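You operate a simulated robot arm through the tools that you are given. There is no shell and no other tool.

Carry out the task below with a simulated robot arm. There is one attempt and no reset: what you move stays moved.

## Task
Play the disc that the white note card names.
Fine: Switch the disc player on, run the tray out and in by the open key. Leave the other discs. Handle discs gently: no knocks. Harm nothing.

It is judged by the outcome, as a careful person would: the job done as asked, and still so three seconds after it is handed in. It fails if anything else is knocked over, pushed out of place, dropped, spilled or broken.

## Robot
A 6-joint arm with a two-finger gripper, fixed in place. Base frame: the origin is at the foot of the arm, x ahead of it, y to its left, z up; the work surface is at about z = 75. Lengths are in cm, angles in rad, forces in N, time in s.
It reaches about 129.8 cm from its shoulder. Its first joint turns from -2.601 to 2.601 rad. Payload 1.57 kg.
Tool frame: the origin (TCP) lies between the finger pads and is the grasp point; the fingertips stand 2.1 cm ahead of it; z points along the fingers, y is the line along which they close. Largest opening 7 cm; the body of the gripper starts 5 cm behind the TCP.
Orientation is that of the tool frame in the base frame, as a unit quaternion [x, y, z, w]. With the fingers straight down and closing along the base's y, the tool's x points along the base's -x, its y along +y and its z along -z.

## Interface
- The arm moves only by the tool arm_command. Its arguments are lists of equal length, an entry for each row: "xyz": the shift along the base's x, y, z in cm, a list of three; "turn": the turn, a rotation vector about the base's x, y, z in rad, a list of three; "gripper": the finger opening in cm, from 0 to 7. In form: {"xyz": [[tx, ty, tz], ...], "turn": [[ax, ay, az], ...], "gripper": [gripper, ...]}. A call has 1 to 20 rows; each row is the pose to reach, as a shift and turn from the pose commanded when the call began. Rows are played at 5 a second. More than 5 cm and 0.15 rad between two rows, or a gripper value outside its range, and nothing of the call is played. A pose out of reach is approached as far as the arm can. The call stops where the force on the tool passes 40 N (or 10 N more than at its start, if that is more) or the arm is blocked; 0.2 s more then pass. Each finger halts on what it meets, pressing with about 29 N; the grip force reading is that of the motor and also rises with nothing between the fingers. The clock runs only during rows and for 0.2 s after the last one: add rows that repeat a pose to give the fingers time. The reply holds the time, the measured pose of the TCP, the force on the tool along the base axes, the opening and the grip force, in the units named above and with some noise, with the torque about the TCP (base axes, N m) and any sound that the robot's microphone picked up, and new pictures: "pictures" is both (left out), scene, wrist or none.
- Cameras (640 x 400 px; columns grow to the right, rows downward): "scene" is fixed at [39.24, -51, 150.77]; the picture's right is [0.81, -0.58, 0.00], its down [-0.44, -0.61, -0.66] and it looks along [0.38, 0.54, -0.75] (base axes); focal length 376 px, centre (320, 200). "wrist" rides on the gripper at [7.9, 0.4, -8.1] in the tool frame; the picture's right is [-0.05, 1.00, 0.00], its down [-0.67, -0.04, -0.75] and it looks along [-0.74, -0.04, 0.67] (tool axes); focal length 256 px, centre (320, 200). There is no depth. A picture from a camera that has moved, and an enlarged one, comes with that camera's place and axes in the base frame and with its lens. The place of the scene camera against the robot may be out by one fixed shift of up to 2.5 cm in any direction.
- raise_lower(by): slides the trunk up (or, below 0, down) by that many cm; the arm rides with it, the base frame stays. It gives what a move gives, with no picture.
- close_up(camera, box): a new picture of the part [left, top, right, bottom] of that camera's present view, enlarged. It takes no simulated time.
- finish_job(): hands the job in; it is judged then, once.

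Nothing tells you positions but the pictures and the camera data. Unless the task says otherwise, let go and move clear before handing in.

The tools are called after "Call:" by a JSON object that holds its "method" and its "body". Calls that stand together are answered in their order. arm_command: Moves the arm, as the interface text tells. Its arguments: {"type":"object","properties":{"xyz":{"type":"array","items":{"type":"array","items":{"type":"number"}}},"turn":{"type":"array","items":{"type":"array","items":{"type":"number"}}},"gripper":{"type":"array","items":{"type":"number"}},"pictures":{"type":"string","enum":["both","scene","wrist","none"]}},"required":["xyz","turn","gripper"]} The other tools are called the same way: raise_lower (by) slides the trunk up or down; close_up (camera, box) takes an enlarged picture of a part of a camera's view; finish_job () hands the job in.

At the start:

```text
clock: 0.0
ee_pos: [61.88, -8.42, 116.34]
orientation: [-0.001, 1.0, 0.0, 0.0]
force: [-0.1, 0.2, -0.3]
moment: [-0.01, 0.01, 0.05]
width: 6.99
grasp_force: 0.0
trunk travel left (down, up): [-84.4, 12.6]
```

scene: 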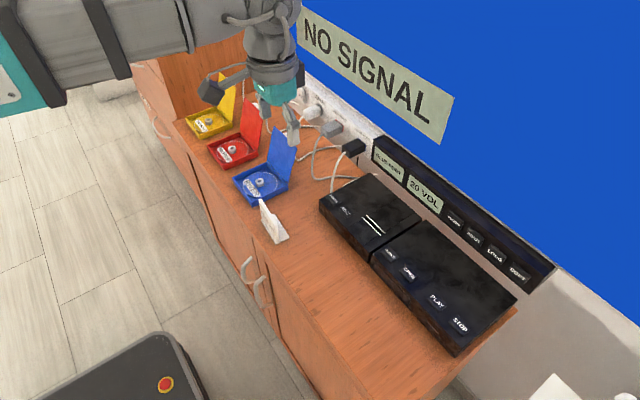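
wrist: 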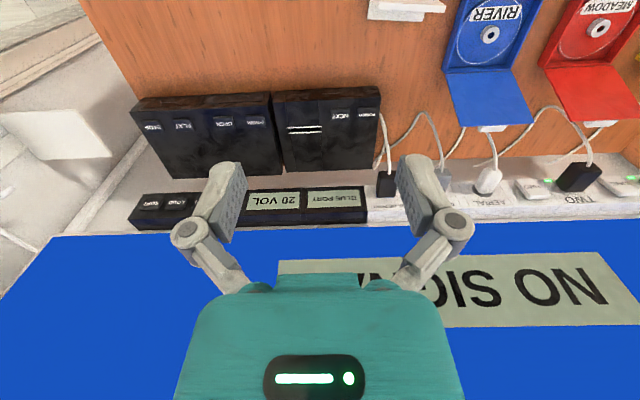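

I see three open disc cases (yellow, red, blue), a white note card, two black boxes, a soundbar-like unit and a TV saying NO SIGNAL. I'll take close-ups first to read the card and the keys.

Call:
{"method": "close_up", "body": {"camera": "scene", "box": [230, 180, 310, 250]}}

Call:
{"method": "close_up", "body": {"camera": "scene", "box": [310, 160, 530, 360]}}

Call:
{"method": "close_up", "body": {"camera": "scene", "box": [170, 70, 330, 210]}}

Call:
{"method": "close_up", "body": {"camera": "wrist", "box": [360, 0, 640, 220]}}

Call:
{"method": "close_up", "body": {"camera": "wrist", "box": [120, 80, 400, 240]}}

```text
5.71 times, centred on (270, 215) of scene
camera zoom: at [39.24, -51.0, 150.77], right [0.81, -0.58, 0.0], down [-0.44, -0.61, -0.66], along [0.38, 0.54, -0.75], focal length 2147 px, centre (606, 114)
```

zoom: 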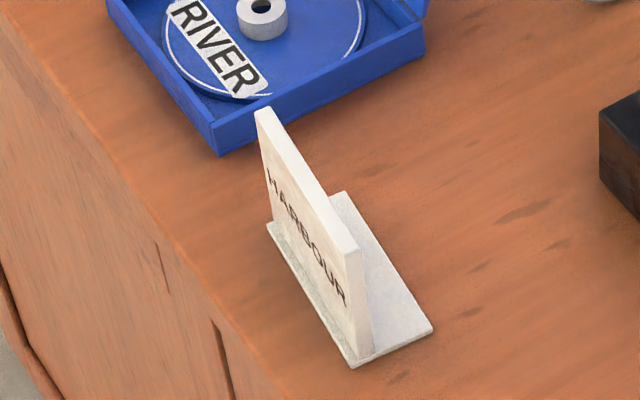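

```text
2.00 times, centred on (420, 260) of scene
camera zoom: at [39.24, -51.0, 150.77], right [0.81, -0.58, 0.0], down [-0.44, -0.61, -0.66], along [0.38, 0.54, -0.75], focal length 752 px, centre (120, 80)
```

zoom: 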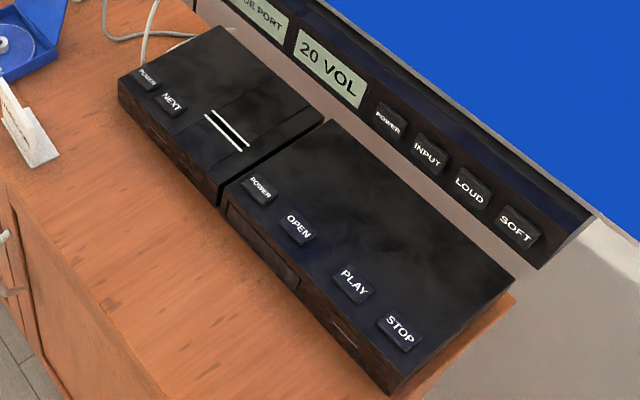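

```text
2.86 times, centred on (250, 140) of scene
camera zoom: at [39.24, -51.0, 150.77], right [0.81, -0.58, 0.0], down [-0.44, -0.61, -0.66], along [0.38, 0.54, -0.75], focal length 1074 px, centre (520, 371)
```

zoom: 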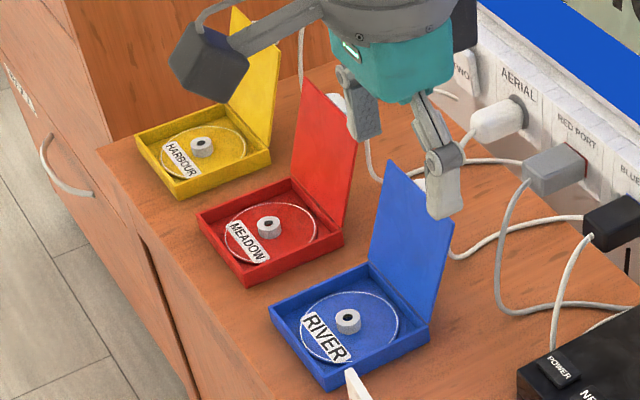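

```text
1.82 times, centred on (500, 110) of wrist
camera zoom: at [53.83, -7.85, 124.33], right [0.05, 1.0, 0.0], down [0.67, -0.04, 0.75], along [0.74, -0.04, -0.67], focal length 465 px, centre (-7, 364)
```

zoom: 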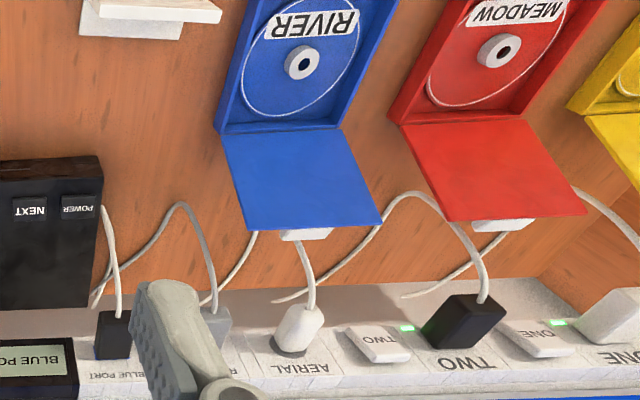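

```text
2.29 times, centred on (260, 160) of wrist
camera zoom: at [53.83, -7.85, 124.33], right [0.05, 1.0, 0.0], down [0.67, -0.04, 0.75], along [0.74, -0.04, -0.67], focal length 585 px, centre (457, 291)
```

zoom: 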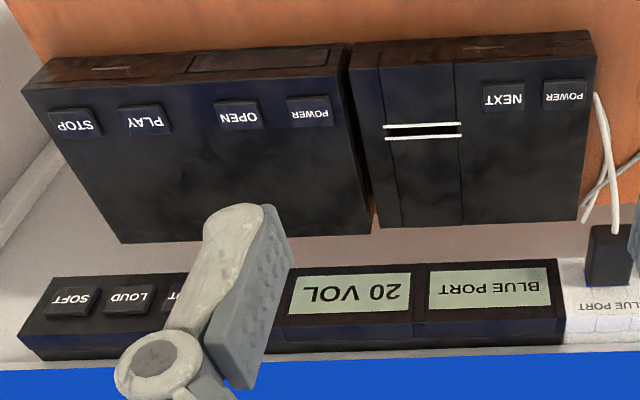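

The card says HARBOUR, which is the disc in the yellow case (about x 68, y 51). The disc player is the right-hand box with POWER, OPEN, PLAY and STOP keys. I'll move the closed gripper over toward the player for a nearer view.

Call:
{"method": "arm_command", "body": {"xyz": [[0, -3, -2.5], [0, -6, -5], [0, -9, -7.5], [0, -12, -10], [0, -14, -12], [0, -14, -12]], "turn": [[0, 0, 0], [0, 0, 0], [0, 0, 0], [0, 0, 0], [0, 0, 0], [0, 0, 0]], "gripper": [5, 4, 3, 2, 1, 0]}}

```text
clock: 1.4
ee_pos: [61.77, -22.14, 116.32]
orientation: [0.0, 1.0, -0.001, 0.0]
force: [-0.9, 0.2, 0.3]
moment: [-0.03, 0.03, -0.01]
width: 0.0
grasp_force: 28.7
out of reach, approached as far as the arm can: row 1, 2, 3, 4, 5, 6
trunk travel left (down, up): [-84.4, 12.6]
camera wrist: at [53.75, -21.64, 124.33], right [0.05, 1.0, 0.0], down [0.67, -0.04, 0.75], along [0.74, -0.04, -0.67], focal length 256 px, centre (320, 200)
```

scene: 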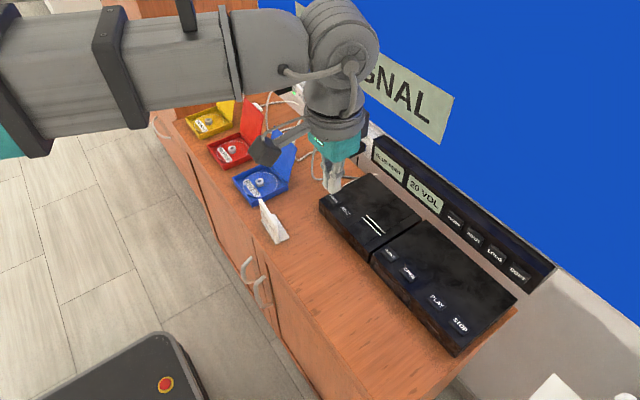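
wrist: 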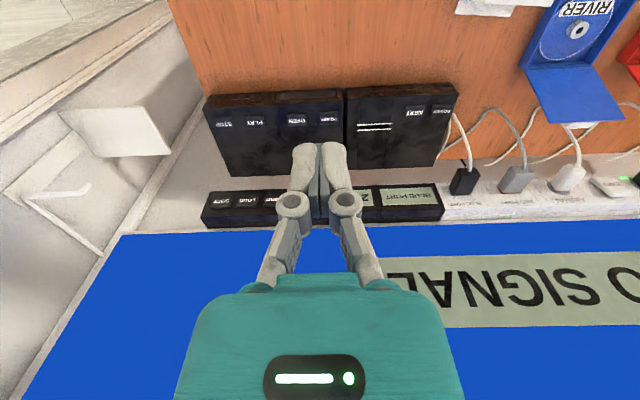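

The arm can't get lower at this trunk height, so I'll lower the trunk by 12 cm and then look again at the player's keys.

Call:
{"method": "raise_lower", "body": {"by": -12}}

Call:
{"method": "arm_command", "body": {"xyz": [[0, 0, 0]], "turn": [[0, 0, 0]], "gripper": [0]}}

```text
clock: 2.9
ee_pos: [61.81, -22.19, 104.36]
orientation: [0.001, 1.0, -0.001, 0.0]
force: [-0.4, -0.4, -0.2]
moment: [-0.01, 0.0, -0.03]
width: 0.02
grasp_force: 28.7
trunk travel left (down, up): [-72.4, 24.6]
```

```text
clock: 3.3
ee_pos: [61.8, -22.19, 104.25]
orientation: [0.0, 1.0, 0.001, 0.0]
force: [-0.5, 0.2, -0.7]
moment: [0.01, 0.03, -0.02]
width: 0.0
grasp_force: 28.5
trunk travel left (down, up): [-72.4, 24.6]
camera wrist: at [53.75, -21.63, 112.33], right [0.05, 1.0, 0.0], down [0.67, -0.04, 0.75], along [0.74, -0.04, -0.67], focal length 256 px, centre (320, 200)
```

scene: 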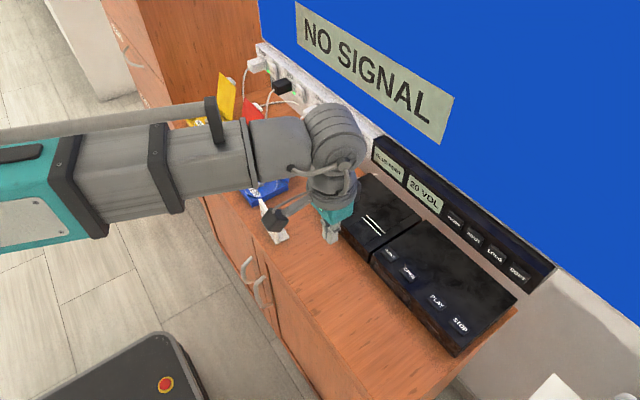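
wrist: 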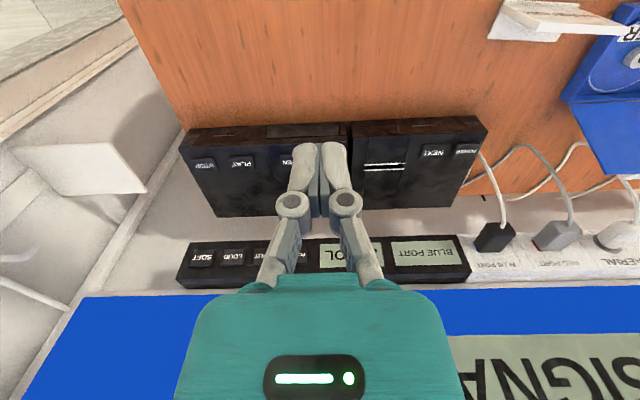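

The trunk lowered cleanly and the player is in view; I'll enlarge this to measure key positions against the earlier view.

Call:
{"method": "close_up", "body": {"camera": "wrist", "box": [170, 100, 490, 300]}}

Call:
{"method": "close_up", "body": {"camera": "scene", "box": [360, 200, 520, 300]}}

```text
2.00 times, centred on (330, 200) of wrist
camera zoom: at [53.75, -21.63, 112.33], right [0.05, 1.0, 0.0], down [0.67, -0.04, 0.75], along [0.74, -0.04, -0.67], focal length 512 px, centre (300, 200)
```

zoom: 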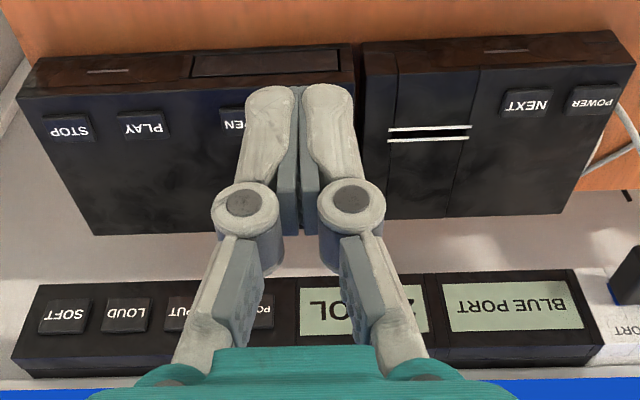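

```text
4.00 times, centred on (440, 250) of scene
camera zoom: at [39.24, -51.0, 150.77], right [0.81, -0.58, 0.0], down [-0.44, -0.61, -0.66], along [0.38, 0.54, -0.75], focal length 1503 px, centre (-160, 0)
```

zoom: 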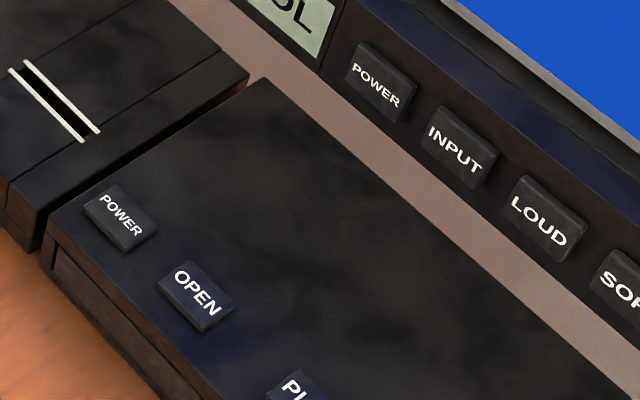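

Triangulating two wrist views puts the player's keys at x≈78.6, z≈81.6, with POWER y≈-21.1, OPEN ≈-27, PLAY ≈-34.9, STOP ≈-40.7. I'll move the closed fingers above POWER and begin going down.

Call:
{"method": "arm_command", "body": {"xyz": [[4, 0.3, 0], [8, 0.6, 0], [12, 0.9, 0], [16.4, 1.1, 0], [16.8, 1.1, -4], [16.8, 1.1, -8], [16.8, 1.1, -12], [16.8, 1.1, -12]], "turn": [[0, 0, 0], [0, 0, 0], [0, 0, 0], [0, 0, 0], [0, 0, 0], [0, 0, 0], [0, 0, 0], [0, 0, 0]], "gripper": [0, 0, 0, 0, 0, 0, 0, 0]}}

```text
clock: 5.1
ee_pos: [78.5, -21.05, 104.25]
orientation: [0.0, 1.0, 0.0, -0.001]
force: [0.5, 0.3, 0.0]
moment: [-0.01, 0.0, 0.0]
width: 0.0
grasp_force: 28.6
out of reach, approached as far as the arm can: row 5, 6, 7, 8
trunk travel left (down, up): [-72.4, 24.6]
camera wrist: at [70.47, -20.53, 112.32], right [0.05, 1.0, 0.0], down [0.67, -0.04, 0.75], along [0.74, -0.04, -0.67], focal length 256 px, centre (320, 200)
```

scene: 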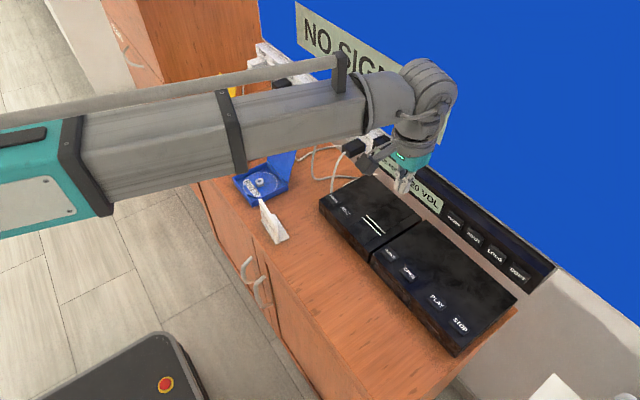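
wrist: 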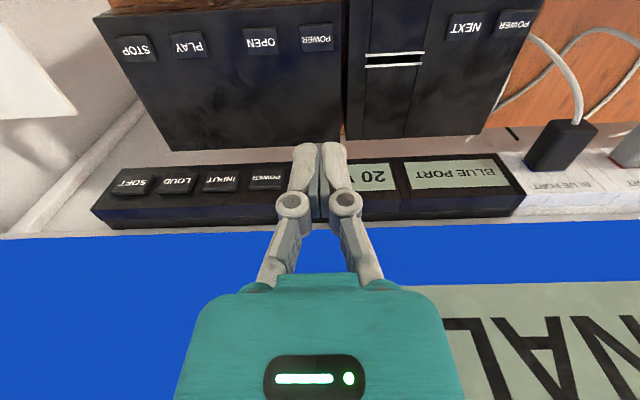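

The arm sits at the bottom of its own vertical range here, so vertical travel comes from the trunk. I'll check whether the arm itself can move upward, so I can lower the trunk and press with fine arm moves.

Call:
{"method": "arm_command", "body": {"xyz": [[0, 0, 4], [0, 0, 8], [0, 0, 12], [0, 0, 16], [0, 0, 20]], "turn": [[0, 0, 0], [0, 0, 0], [0, 0, 0], [0, 0, 0], [0, 0, 0]], "gripper": [0, 0, 0, 0, 0], "pictures": "wrist"}}

```text
clock: 6.3
ee_pos: [78.26, -21.15, 104.25]
orientation: [0.0, 1.0, 0.001, -0.001]
force: [0.4, -0.9, 0.0]
moment: [0.02, 0.0, -0.03]
width: 0.0
grasp_force: 28.3
out of reach, approached as far as the arm can: row 1, 2, 3, 4, 5
trunk travel left (down, up): [-72.4, 24.6]
camera wrist: at [70.46, -20.53, 112.32], right [0.05, 1.0, 0.0], down [0.67, -0.04, 0.75], along [0.74, -0.04, -0.67], focal length 256 px, centre (320, 200)
```

wrist: 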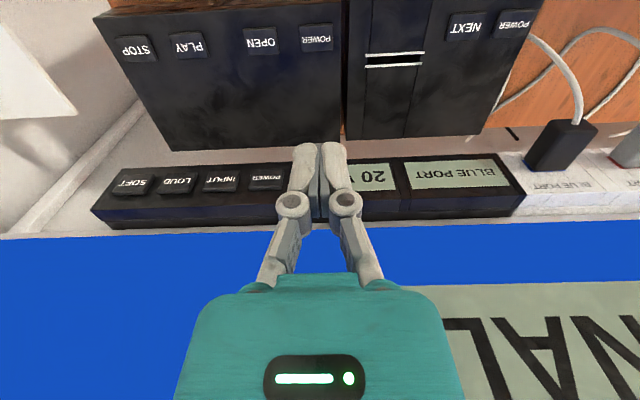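

Vertical motion is by the trunk only, so I'll press keys with small trunk steps. Let me enlarge the view to verify the POWER key's position before going down.

Call:
{"method": "close_up", "body": {"camera": "wrist", "box": [90, 0, 410, 200]}}

```text
2.00 times, centred on (250, 100) of wrist
camera zoom: at [70.46, -20.53, 112.32], right [0.05, 1.0, 0.0], down [0.67, -0.04, 0.75], along [0.74, -0.04, -0.67], focal length 512 px, centre (460, 400)
```

zoom: 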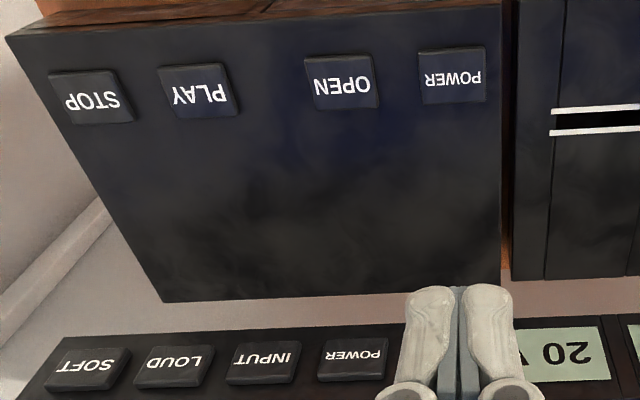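

The keys check out at x≈78.8; the POWER key is just under the fingers. I'll nudge over it and lower the trunk to about 1.5 cm above it.

Call:
{"method": "arm_command", "body": {"xyz": [[0.3, -0.2, 0], [0.3, -0.2, 0]], "turn": [[0, 0, 0], [0, 0, 0]], "gripper": [0, 0], "pictures": "none"}}

Call:
{"method": "raise_lower", "body": {"by": -14}}

Call:
{"method": "close_up", "body": {"camera": "wrist", "box": [160, 40, 480, 240]}}

Call:
{"method": "close_up", "body": {"camera": "scene", "box": [320, 160, 480, 300]}}

```text
clock: 6.9
ee_pos: [78.66, -21.29, 104.24]
orientation: [0.0, 1.0, 0.0, 0.0]
force: [0.5, 0.5, 0.5]
moment: [0.04, 0.0, -0.02]
width: 0.02
grasp_force: 28.7
trunk travel left (down, up): [-72.4, 24.6]
```

```text
clock: 8.6
ee_pos: [78.78, -21.32, 90.31]
orientation: [0.0, 1.0, 0.0, 0.0]
force: [-0.2, 0.3, -0.5]
moment: [0.0, -0.03, -0.03]
width: 0.0
grasp_force: 28.8
trunk travel left (down, up): [-58.4, 38.6]
```

```text
2.00 times, centred on (320, 140) of wrist
camera zoom: at [70.7, -20.78, 98.33], right [0.05, 1.0, 0.0], down [0.67, -0.04, 0.75], along [0.74, -0.04, -0.67], focal length 512 px, centre (320, 320)
```

zoom: 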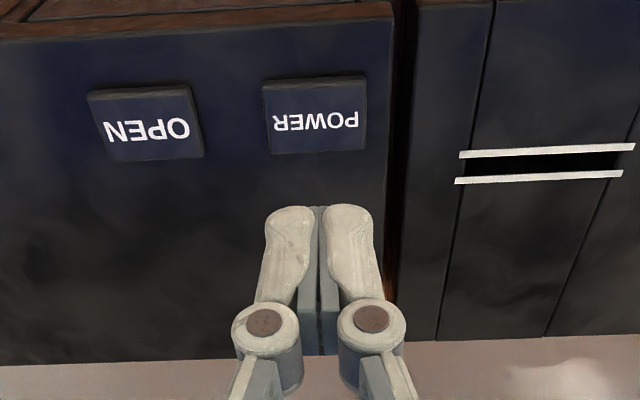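

```text
2.86 times, centred on (400, 230) of scene
camera zoom: at [39.24, -51.0, 150.77], right [0.81, -0.58, 0.0], down [-0.44, -0.61, -0.66], along [0.38, 0.54, -0.75], focal length 1074 px, centre (91, 114)
```

zoom: 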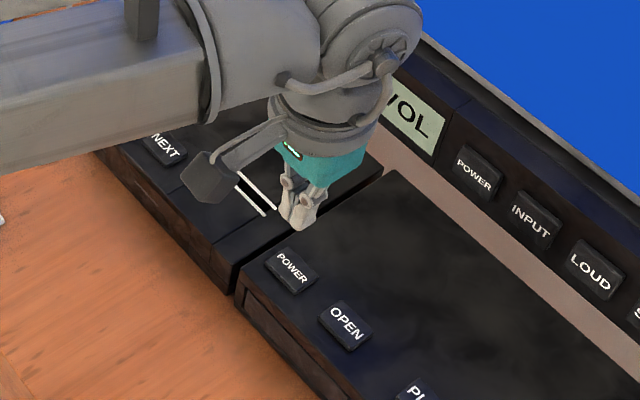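

The POWER key is directly below the fingers (78.9, -21.4). Lowering further to about 1.5 cm above it.

Call:
{"method": "raise_lower", "body": {"by": -5}}

Call:
{"method": "close_up", "body": {"camera": "wrist", "box": [160, 60, 480, 260]}}

```text
clock: 9.5
ee_pos: [78.76, -21.33, 85.39]
orientation: [0.0, 1.0, 0.0, 0.0]
force: [0.2, 0.2, 0.0]
moment: [0.02, 0.0, -0.02]
width: 0.01
grasp_force: 28.6
trunk travel left (down, up): [-53.4, 43.6]
```

```text
2.00 times, centred on (320, 160) of wrist
camera zoom: at [70.7, -20.78, 93.32], right [0.05, 1.0, 0.0], down [0.67, -0.04, 0.75], along [0.74, -0.04, -0.67], focal length 512 px, centre (320, 280)
```

zoom: 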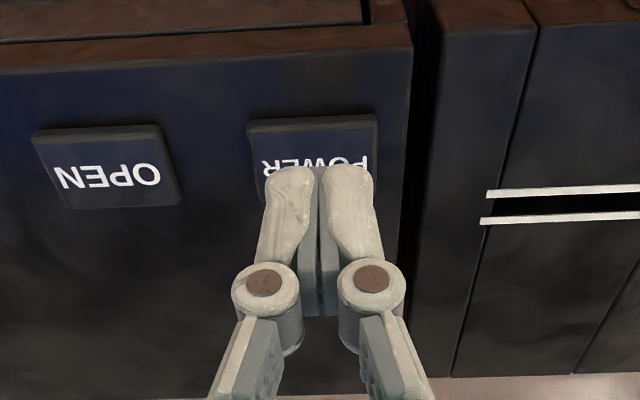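

The fingertips are over POWER. I'll step down gently, watching the force.

Call:
{"method": "raise_lower", "body": {"by": -1.2}}

Call:
{"method": "raise_lower", "body": {"by": -0.4}}

Call:
{"method": "close_up", "body": {"camera": "wrist", "box": [160, 60, 480, 260]}}

```text
clock: 10.1
ee_pos: [78.67, -21.34, 84.0]
orientation: [0.0, 1.0, 0.0, -0.001]
force: [0.3, -0.8, -0.3]
moment: [-0.01, -0.02, -0.01]
width: 0.01
grasp_force: 28.7
trunk travel left (down, up): [-52.2, 44.8]
```

```text
clock: 10.6
ee_pos: [78.66, -21.48, 83.73]
orientation: [0.001, 1.0, 0.0, 0.0]
force: [-0.5, 0.0, 0.5]
moment: [0.0, 0.03, 0.01]
width: 0.0
grasp_force: 28.5
trunk travel left (down, up): [-51.8, 45.2]
```

```text
2.00 times, centred on (320, 160) of wrist
camera zoom: at [70.7, -20.78, 91.72], right [0.05, 1.0, 0.0], down [0.67, -0.04, 0.75], along [0.74, -0.04, -0.67], focal length 512 px, centre (320, 280)
```

zoom: 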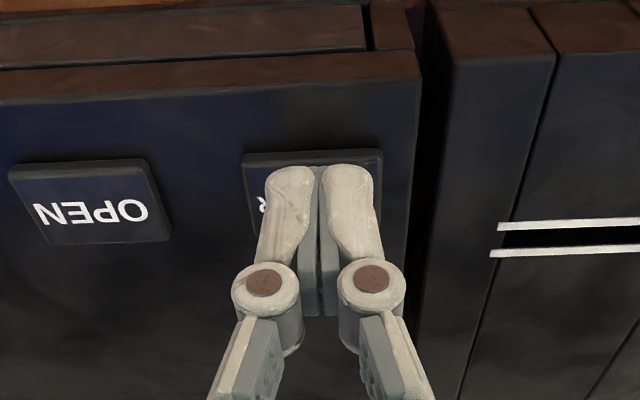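

No contact yet at z 83.7; I'll continue downward in small steps.

Call:
{"method": "raise_lower", "body": {"by": -0.3}}

Call:
{"method": "raise_lower", "body": {"by": -0.3}}

```text
clock: 11.1
ee_pos: [78.69, -21.18, 83.43]
orientation: [0.0, 1.0, 0.0, 0.0]
force: [-0.6, -0.3, 0.4]
moment: [0.02, 0.02, 0.0]
width: 0.0
grasp_force: 28.7
trunk travel left (down, up): [-51.5, 45.5]
```

```text
clock: 11.7
ee_pos: [78.81, -21.3, 83.2]
orientation: [0.0, 1.0, 0.0, 0.0]
force: [-0.2, 0.6, 0.7]
moment: [-0.02, -0.01, 0.01]
width: 0.61
grasp_force: 29.0
trunk travel left (down, up): [-51.2, 45.8]
heard: click
```

A click was heard at z 83.2. I'll raise slightly off the key and look for a sign that the player is on.

Call:
{"method": "raise_lower", "body": {"by": 3}}

Call:
{"method": "arm_command", "body": {"xyz": [[0, 0, 0]], "turn": [[0, 0, 0]], "gripper": [0]}}

Call:
{"method": "close_up", "body": {"camera": "scene", "box": [320, 160, 540, 360]}}

Call:
{"method": "close_up", "body": {"camera": "wrist", "box": [160, 40, 480, 240]}}

```text
clock: 12.4
ee_pos: [78.73, -21.35, 86.08]
orientation: [0.0, 1.0, 0.0, 0.0]
force: [0.1, 0.2, -0.8]
moment: [0.01, 0.0, 0.03]
width: 0.0
grasp_force: 28.8
trunk travel left (down, up): [-54.2, 42.8]
```

```text
clock: 12.8
ee_pos: [78.72, -21.2, 86.13]
orientation: [0.001, 1.0, 0.001, 0.0]
force: [0.5, -0.1, 1.1]
moment: [0.03, 0.01, 0.02]
width: 0.0
grasp_force: 29.0
trunk travel left (down, up): [-54.2, 42.8]
camera wrist: at [70.7, -20.78, 94.12], right [0.05, 1.0, 0.0], down [0.67, -0.04, 0.75], along [0.74, -0.04, -0.67], focal length 256 px, centre (320, 200)
```

scene: 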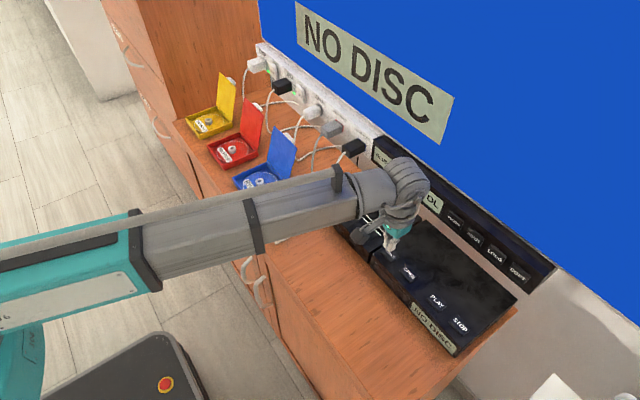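
wrist: 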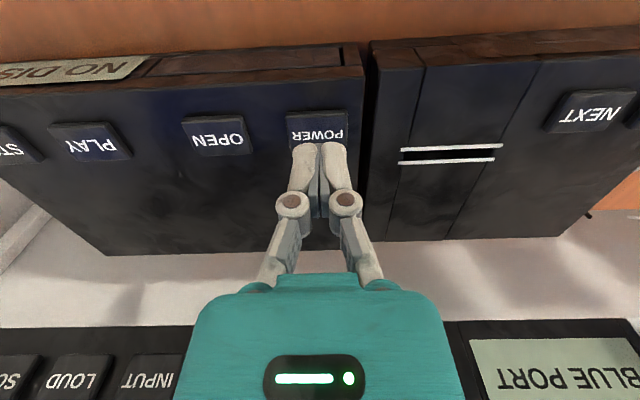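

```text
2.00 times, centred on (430, 260) of scene
camera zoom: at [39.24, -51.0, 150.77], right [0.81, -0.58, 0.0], down [-0.44, -0.61, -0.66], along [0.38, 0.54, -0.75], focal length 752 px, centre (100, 80)
```

zoom: 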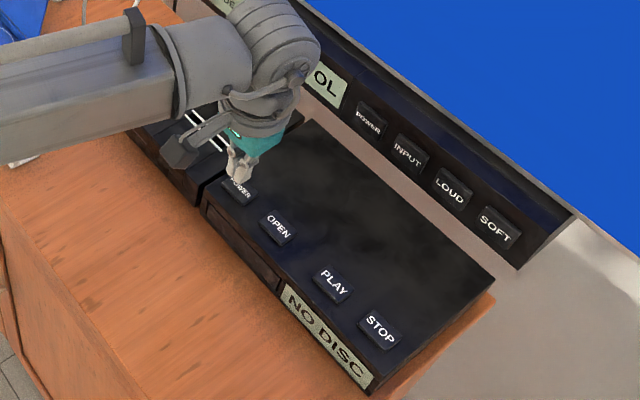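

```text
2.00 times, centred on (320, 140) of wrist
camera zoom: at [70.7, -20.78, 94.12], right [0.05, 1.0, 0.0], down [0.67, -0.04, 0.75], along [0.74, -0.04, -0.67], focal length 512 px, centre (320, 320)
```

zoom: 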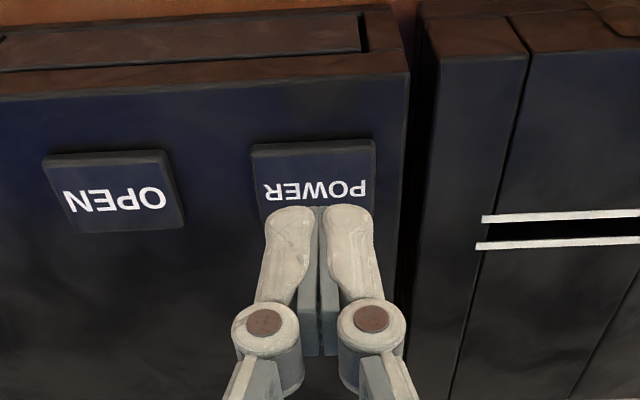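

The player is on: its display and the TV both say NO DISC. Next I'll move over the OPEN key (y≈-27.2).

Call:
{"method": "arm_command", "body": {"xyz": [[0, -3, 0], [0.1, -5.9, 0], [0.1, -5.9, 0]], "turn": [[0, 0, 0], [0, 0, 0], [0, 0, 0]], "gripper": [0, 0, 0], "pictures": "wrist"}}

Call:
{"method": "close_up", "body": {"camera": "wrist", "box": [160, 40, 480, 240]}}

```text
clock: 13.6
ee_pos: [78.82, -27.21, 86.14]
orientation: [-0.001, 1.0, 0.0, 0.0]
force: [0.1, 0.2, -0.1]
moment: [0.0, -0.01, -0.03]
width: 0.0
grasp_force: 29.0
trunk travel left (down, up): [-54.2, 42.8]
camera wrist: at [70.77, -26.7, 94.12], right [0.05, 1.0, 0.0], down [0.67, -0.04, 0.75], along [0.74, -0.04, -0.67], focal length 256 px, centre (320, 200)
```

wrist: 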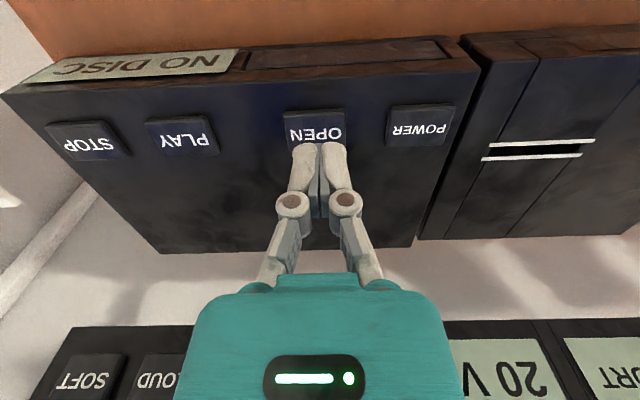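

```text
2.00 times, centred on (320, 140) of wrist
camera zoom: at [70.77, -26.7, 94.12], right [0.05, 1.0, 0.0], down [0.67, -0.04, 0.75], along [0.74, -0.04, -0.67], focal length 512 px, centre (320, 320)
```

zoom: 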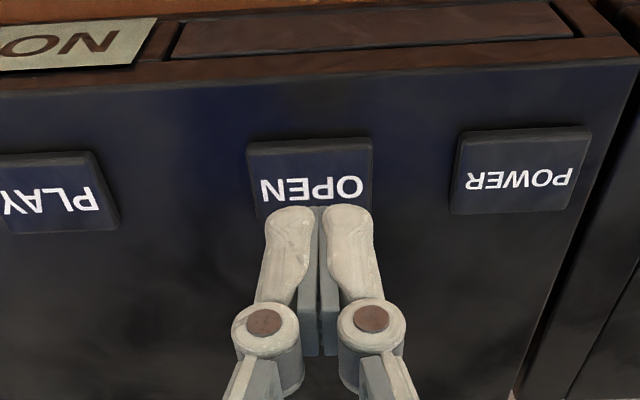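

The fingers are over OPEN. I'll lower to just above contact and then press in small steps.

Call:
{"method": "raise_lower", "body": {"by": -2.6}}

Call:
{"method": "raise_lower", "body": {"by": -0.3}}

```text
clock: 14.3
ee_pos: [78.79, -27.23, 83.44]
orientation: [0.0, 1.0, 0.0, 0.0]
force: [0.5, 0.3, 0.2]
moment: [-0.04, 0.0, 0.02]
width: 0.0
grasp_force: 28.8
trunk travel left (down, up): [-51.6, 45.4]
```

```text
clock: 14.8
ee_pos: [78.73, -27.19, 83.22]
orientation: [0.0, 1.0, 0.0, 0.001]
force: [-0.1, 0.3, 0.2]
moment: [0.01, 0.02, 0.03]
width: 0.61
grasp_force: 28.0
trunk travel left (down, up): [-51.3, 45.7]
```

The fingers seem to touch but no click was reported. I'll look before pressing further.

Call:
{"method": "arm_command", "body": {"xyz": [[0, 0, 0]], "turn": [[0, 0, 0]], "gripper": [0]}}

```text
clock: 15.2
ee_pos: [78.76, -27.16, 83.23]
orientation: [0.001, 1.0, 0.001, 0.0]
force: [0.1, 0.4, -0.7]
moment: [0.01, 0.01, 0.0]
width: 0.6
grasp_force: 28.9
trunk travel left (down, up): [-51.3, 45.7]
camera wrist: at [70.77, -26.65, 91.22], right [0.05, 1.0, 0.0], down [0.67, -0.04, 0.75], along [0.74, -0.04, -0.67], focal length 256 px, centre (320, 200)
```

scene: 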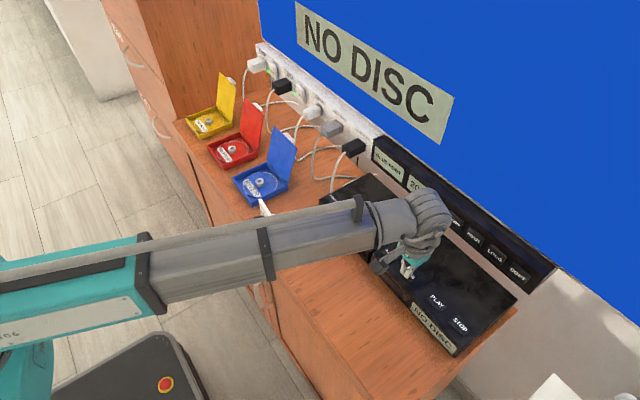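
wrist: 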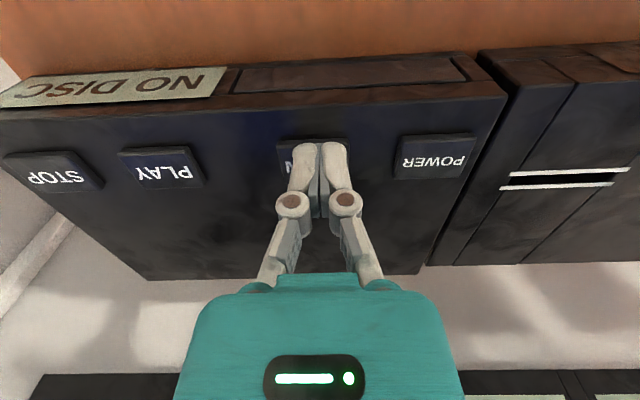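

The tray has not moved, so the key is only touched. I'll press slightly more.

Call:
{"method": "raise_lower", "body": {"by": -0.15}}

```text
clock: 15.8
ee_pos: [78.75, -27.19, 83.06]
orientation: [0.001, 1.0, 0.0, 0.0]
force: [0.4, -0.9, 0.4]
moment: [0.02, -0.01, -0.05]
width: 0.61
grasp_force: 29.0
trunk travel left (down, up): [-51.2, 45.8]
heard: click
```

A click was heard for OPEN. I'll lift off and look at the tray.

Call:
{"method": "raise_lower", "body": {"by": 6}}

Call:
{"method": "arm_command", "body": {"xyz": [[0, 0, 0]], "turn": [[0, 0, 0]], "gripper": [0]}}

Call:
{"method": "close_up", "body": {"camera": "scene", "box": [320, 200, 520, 360]}}

```text
clock: 16.8
ee_pos: [78.9, -27.21, 89.05]
orientation: [0.0, 1.0, 0.0, 0.0]
force: [-0.4, -0.3, -0.1]
moment: [-0.02, -0.02, 0.01]
width: 0.01
grasp_force: 28.7
trunk travel left (down, up): [-57.2, 39.8]
```

```text
clock: 17.2
ee_pos: [78.88, -27.22, 89.1]
orientation: [0.0, 1.0, -0.001, 0.0]
force: [-0.2, 0.5, -0.9]
moment: [0.03, 0.01, 0.03]
width: 0.0
grasp_force: 28.6
trunk travel left (down, up): [-57.2, 39.8]
camera wrist: at [70.78, -26.65, 97.07], right [0.05, 1.0, 0.0], down [0.67, -0.04, 0.75], along [0.74, -0.04, -0.67], focal length 256 px, centre (320, 200)
```

scene: 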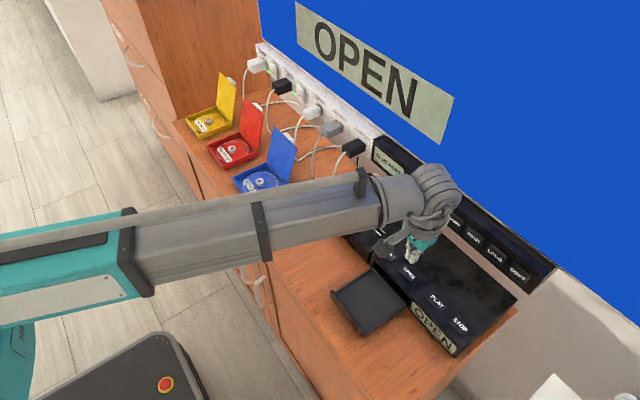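
wrist: 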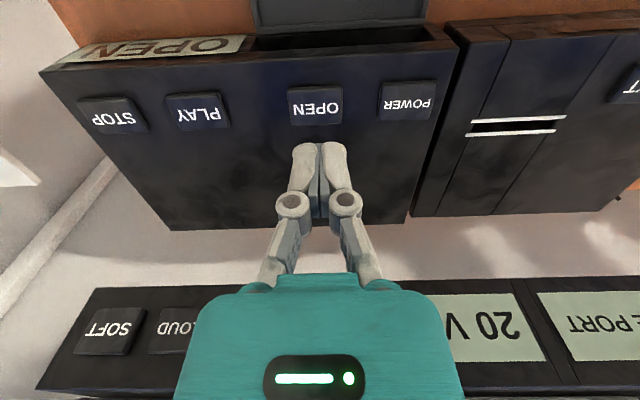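

```text
2.50 times, centred on (420, 280) of scene
camera zoom: at [39.24, -51.0, 150.77], right [0.81, -0.58, 0.0], down [-0.44, -0.61, -0.66], along [0.38, 0.54, -0.75], focal length 940 px, centre (70, 0)
```

zoom: 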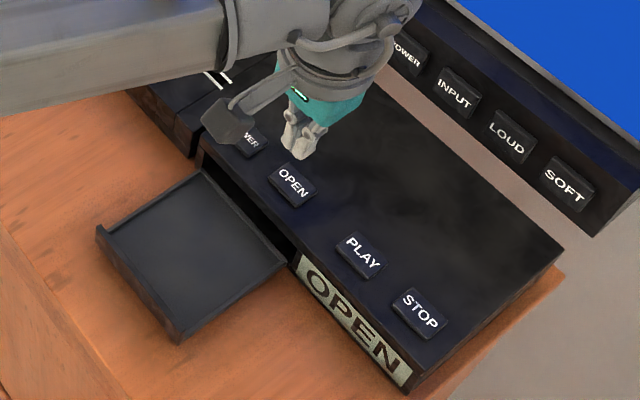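

The tray is out and the TV says OPEN. Now I'll raise the trunk clear of the case lids and swing over toward the yellow case to look at the HARBOUR disc.

Call:
{"method": "raise_lower", "body": {"by": 16}}

Call:
{"method": "arm_command", "body": {"xyz": [[-1.35, 3.96, 0], [-2.7, 7.92, 0], [-4.05, 11.88, 0], [-5.4, 15.84, 0], [-6.75, 19.8, 0], [-8.1, 23.76, 0], [-9.45, 27.72, 0], [-10.8, 31.68, 0], [-12.15, 35.64, 0], [-13.5, 39.6, 0], [-14.85, 43.56, 0], [-16.2, 47.52, 0], [-17.55, 51.48, 0], [-18.9, 55.44, 0], [-20.25, 59.4, 0], [-21.6, 63.36, 0], [-22.95, 67.32, 0], [-24.3, 71.28, 0], [-25.65, 75.24, 0], [-27, 79.2, 0]], "turn": [[0, 0, 0], [0, 0, 0], [0, 0, 0], [0, 0, 0], [0, 0, 0], [0, 0, 0], [0, 0, 0], [0, 0, 0], [0, 0, 0], [0, 0, 0], [0, 0, 0], [0, 0, 0], [0, 0, 0], [0, 0, 0], [0, 0, 0], [0, 0, 0], [0, 0, 0], [0, 0, 0], [0, 0, 0], [0, 0, 0]], "gripper": [0, 0, 0, 0, 0, 0, 0, 0, 1, 2, 3, 4, 5, 5, 5, 5, 5, 5, 5, 5]}}

Call:
{"method": "close_up", "body": {"camera": "wrist", "box": [160, 60, 480, 260]}}

Call:
{"method": "close_up", "body": {"camera": "scene", "box": [320, 200, 520, 360]}}

```text
clock: 19.0
ee_pos: [78.76, -27.18, 105.06]
orientation: [0.0, 1.0, 0.0, 0.001]
force: [-0.1, -0.2, -0.8]
moment: [0.02, -0.01, 0.02]
width: 0.0
grasp_force: 28.7
trunk travel left (down, up): [-73.2, 23.8]
```

```text
clock: 23.2
ee_pos: [51.91, 52.09, 105.01]
orientation: [0.001, 1.0, 0.0, 0.0]
force: [-0.4, 0.5, 0.2]
moment: [0.01, 0.02, 0.01]
width: 4.98
grasp_force: 0.1
trunk travel left (down, up): [-73.2, 23.8]
camera wrist: at [43.9, 52.57, 113.07], right [0.05, 1.0, 0.0], down [0.67, -0.04, 0.75], along [0.74, -0.04, -0.67], focal length 256 px, centre (320, 200)
```

scene: 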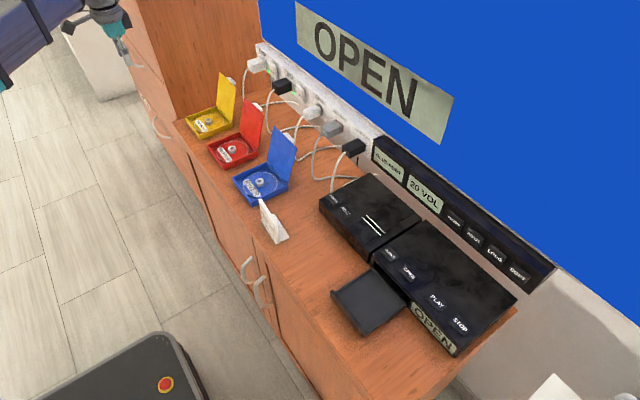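
wrist: 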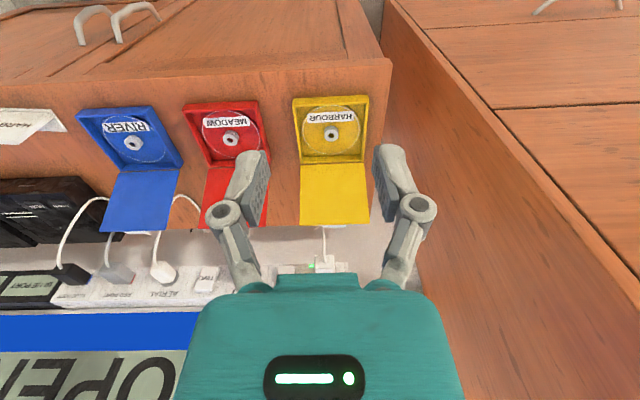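

```text
2.00 times, centred on (320, 160) of wrist
camera zoom: at [43.9, 52.57, 113.07], right [0.05, 1.0, 0.0], down [0.67, -0.04, 0.75], along [0.74, -0.04, -0.67], focal length 512 px, centre (320, 280)
```

zoom: 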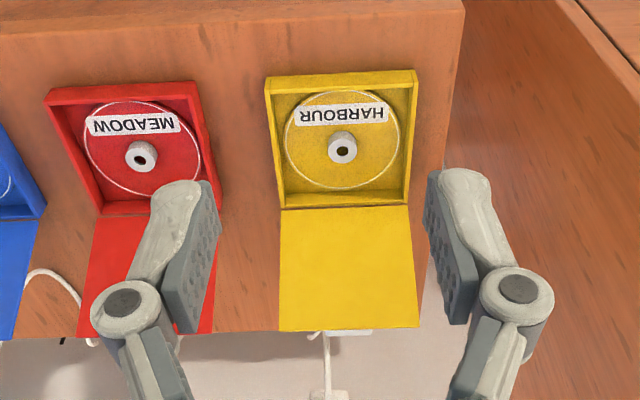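

```text
2.50 times, centred on (420, 280) of scene
camera zoom: at [39.24, -51.0, 150.77], right [0.81, -0.58, 0.0], down [-0.44, -0.61, -0.66], along [0.38, 0.54, -0.75], focal length 940 px, centre (70, 0)
```

zoom: 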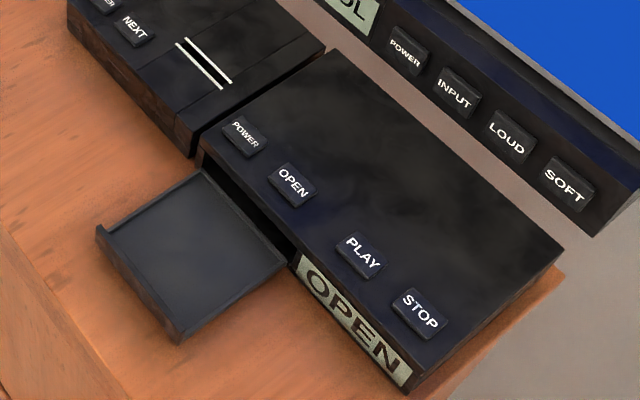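

The HARBOUR disc lies in the yellow case with a raised white hub at about (67.3, 53.1). A tall cupboard wall stands at y≈62, so I'll move over the hub at height in small steps and check the clearance.

Call:
{"method": "arm_command", "body": {"xyz": [[4, 0.3, 0], [8, 0.6, 0], [12, 0.8, 0], [15.3, 0.9, 0], [15.3, 0.9, 0]], "turn": [[0, 0, 0], [0, 0, 0], [0, 0, 0], [0, 0, 0], [0, 0, 0]], "gripper": [5, 5, 5, 5, 5]}}

Call:
{"method": "close_up", "body": {"camera": "scene", "box": [100, 0, 340, 200]}}

Call:
{"method": "close_up", "body": {"camera": "wrist", "box": [220, 0, 460, 150]}}

```text
clock: 24.4
ee_pos: [67.17, 52.82, 105.03]
orientation: [0.0, 1.0, -0.001, 0.0]
force: [-0.1, -0.4, 0.0]
moment: [0.02, 0.02, 0.02]
width: 4.98
grasp_force: 0.0
trunk travel left (down, up): [-73.2, 23.8]
camera wrist: at [59.22, 53.37, 113.07], right [0.05, 1.0, 0.0], down [0.67, -0.04, 0.75], along [0.74, -0.04, -0.67], focal length 256 px, centre (320, 200)
```

scene: 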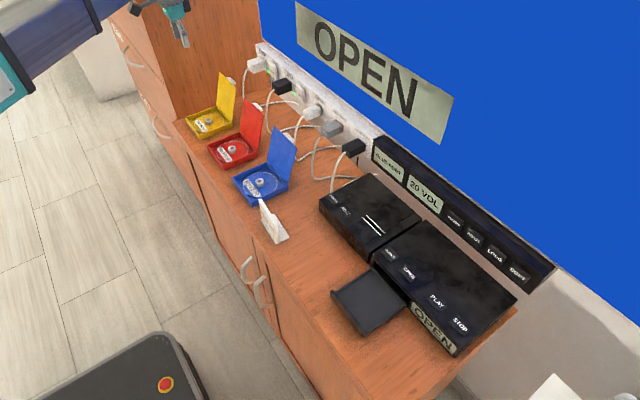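
wrist: 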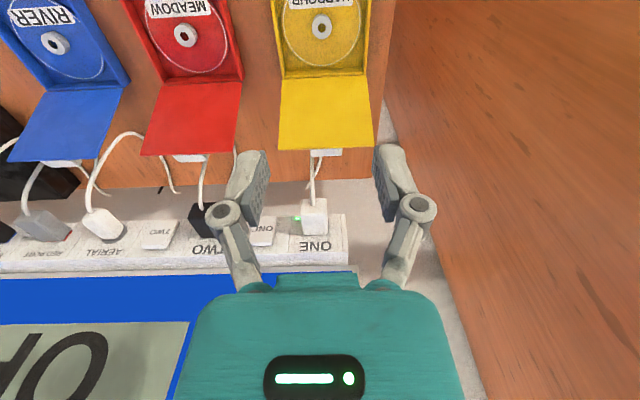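

```text
2.00 times, centred on (220, 100) of scene
camera zoom: at [39.24, -51.0, 150.77], right [0.81, -0.58, 0.0], down [-0.44, -0.61, -0.66], along [0.38, 0.54, -0.75], focal length 752 px, centre (520, 400)
```

zoom: 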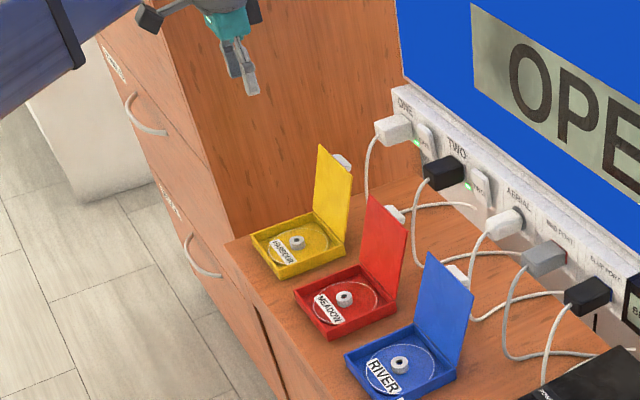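

```text
2.67 times, centred on (340, 75) of wrist
camera zoom: at [59.22, 53.37, 113.07], right [0.05, 1.0, 0.0], down [0.67, -0.04, 0.75], along [0.74, -0.04, -0.67], focal length 683 px, centre (267, 533)
```

zoom: 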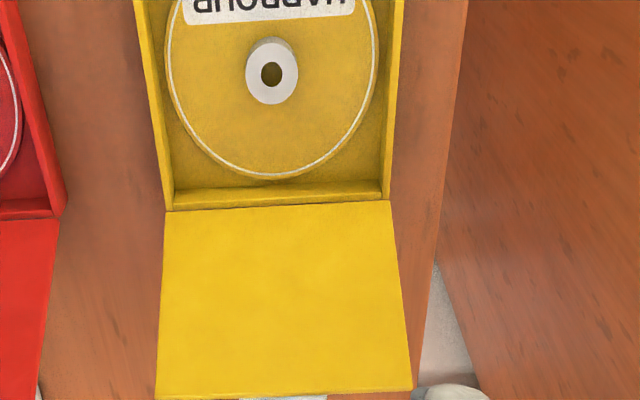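

Clearance to the cupboard looks fine. The hub is about (68, 53.2); I'll lower to TCP z≈92 for a more accurate look.

Call:
{"method": "raise_lower", "body": {"by": -13}}

Call:
{"method": "arm_command", "body": {"xyz": [[0.5, 0.3, 0], [0.5, 0.3, 0]], "turn": [[0, 0, 0], [0, 0, 0]], "gripper": [5, 5]}}

Call:
{"method": "close_up", "body": {"camera": "wrist", "box": [200, 20, 440, 170]}}

Call:
{"method": "close_up", "body": {"camera": "scene", "box": [160, 40, 280, 150]}}

```text
clock: 26.0
ee_pos: [67.27, 52.9, 92.11]
orientation: [0.0, 1.0, 0.0, -0.001]
force: [0.1, 0.8, -0.2]
moment: [0.0, 0.0, 0.01]
width: 5.01
grasp_force: 0.0
trunk travel left (down, up): [-60.2, 36.8]
```

```text
clock: 26.6
ee_pos: [67.73, 53.24, 92.08]
orientation: [0.0, 1.0, 0.0, 0.0]
force: [-0.1, 0.3, -0.4]
moment: [-0.03, -0.01, -0.03]
width: 5.0
grasp_force: 0.1
trunk travel left (down, up): [-60.2, 36.8]
camera wrist: at [59.72, 53.73, 100.07], right [0.05, 1.0, 0.0], down [0.67, -0.04, 0.75], along [0.74, -0.04, -0.67], focal length 256 px, centre (320, 200)
```

scene: 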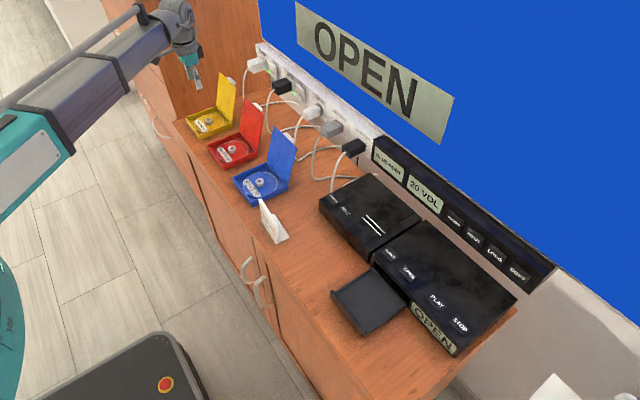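
wrist: 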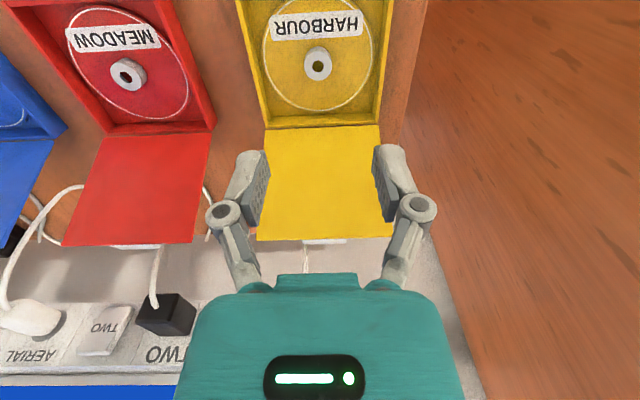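

```text
2.67 times, centred on (320, 95) of wrist
camera zoom: at [59.72, 53.73, 100.07], right [0.05, 1.0, 0.0], down [0.67, -0.04, 0.75], along [0.74, -0.04, -0.67], focal length 683 px, centre (320, 480)
```

zoom: 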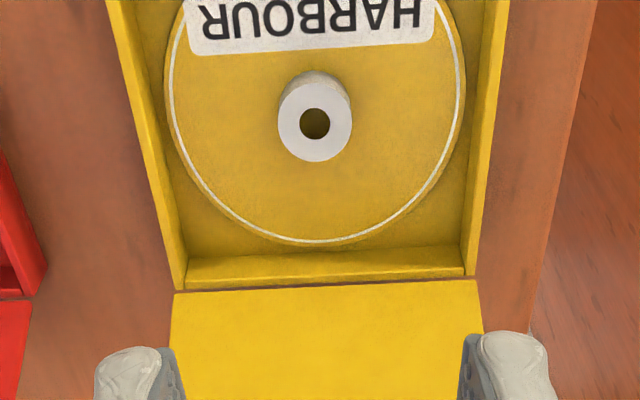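

```text
3.64 times, centred on (220, 95) of scene
camera zoom: at [39.24, -51.0, 150.77], right [0.81, -0.58, 0.0], down [-0.44, -0.61, -0.66], along [0.38, 0.54, -0.75], focal length 1366 px, centre (684, 582)
```

zoom: 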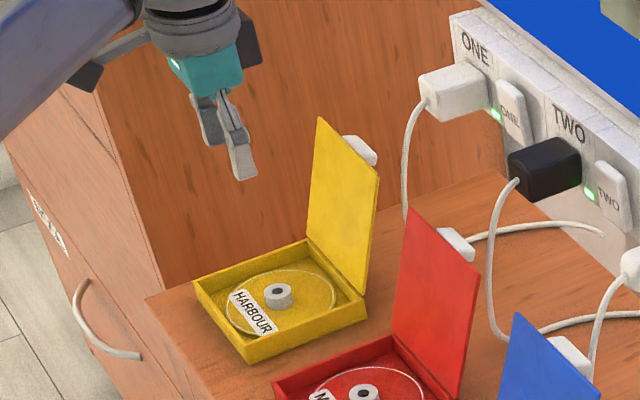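

From two heights the hub top is at about (68.0, 53.2, 77.3), ~2.3 cm across, with the disc surface at ~76. I'll centre on it and lower with fingers open, stopping above the disc.

Call:
{"method": "arm_command", "body": {"xyz": [[0.23, -0.05, 0], [0.23, -0.05, 0]], "turn": [[0, 0, 0], [0, 0, 0]], "gripper": [5, 5], "pictures": "none"}}

Call:
{"method": "raise_lower", "body": {"by": -8}}

Call:
{"method": "close_up", "body": {"camera": "wrist", "box": [160, 40, 480, 240]}}

Call:
{"method": "close_up", "body": {"camera": "scene", "box": [140, 40, 280, 150]}}

```text
clock: 27.2
ee_pos: [67.97, 53.11, 92.05]
orientation: [0.001, 1.0, 0.0, 0.0]
force: [-0.9, -0.2, 0.6]
moment: [0.02, -0.04, -0.02]
width: 4.97
grasp_force: 0.1
trunk travel left (down, up): [-60.2, 36.8]
```

```text
clock: 28.3
ee_pos: [67.97, 53.12, 83.99]
orientation: [0.0, 1.0, 0.0, -0.001]
force: [-0.2, -0.6, -0.1]
moment: [0.03, -0.02, -0.01]
width: 4.98
grasp_force: 0.2
trunk travel left (down, up): [-52.2, 44.8]
```

```text
2.00 times, centred on (320, 140) of wrist
camera zoom: at [59.93, 53.64, 92.08], right [0.05, 1.0, 0.0], down [0.67, -0.04, 0.75], along [0.74, -0.04, -0.67], focal length 512 px, centre (320, 320)
```

zoom: 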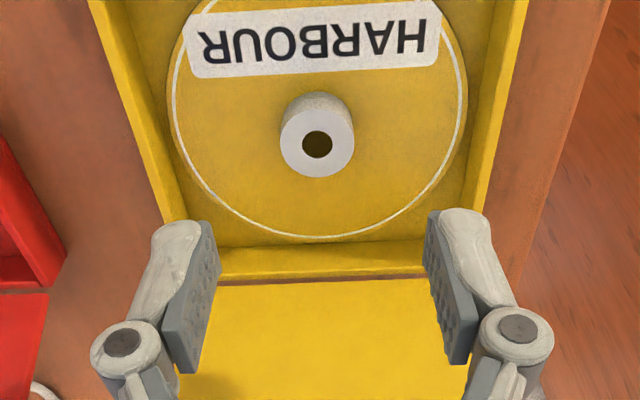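

```text
3.64 times, centred on (210, 95) of scene
camera zoom: at [39.24, -51.0, 150.77], right [0.81, -0.58, 0.0], down [-0.44, -0.61, -0.66], along [0.38, 0.54, -0.75], focal length 1366 px, centre (720, 582)
```

zoom: 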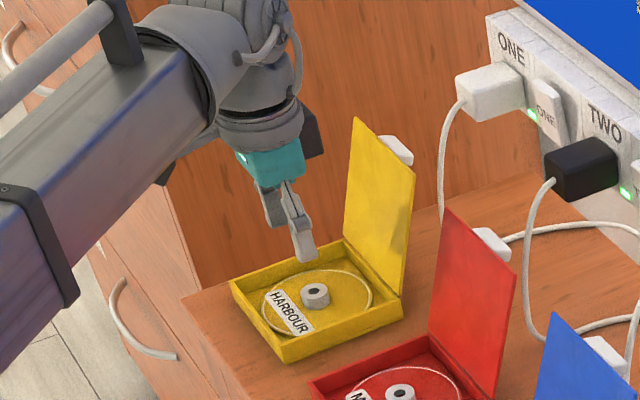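

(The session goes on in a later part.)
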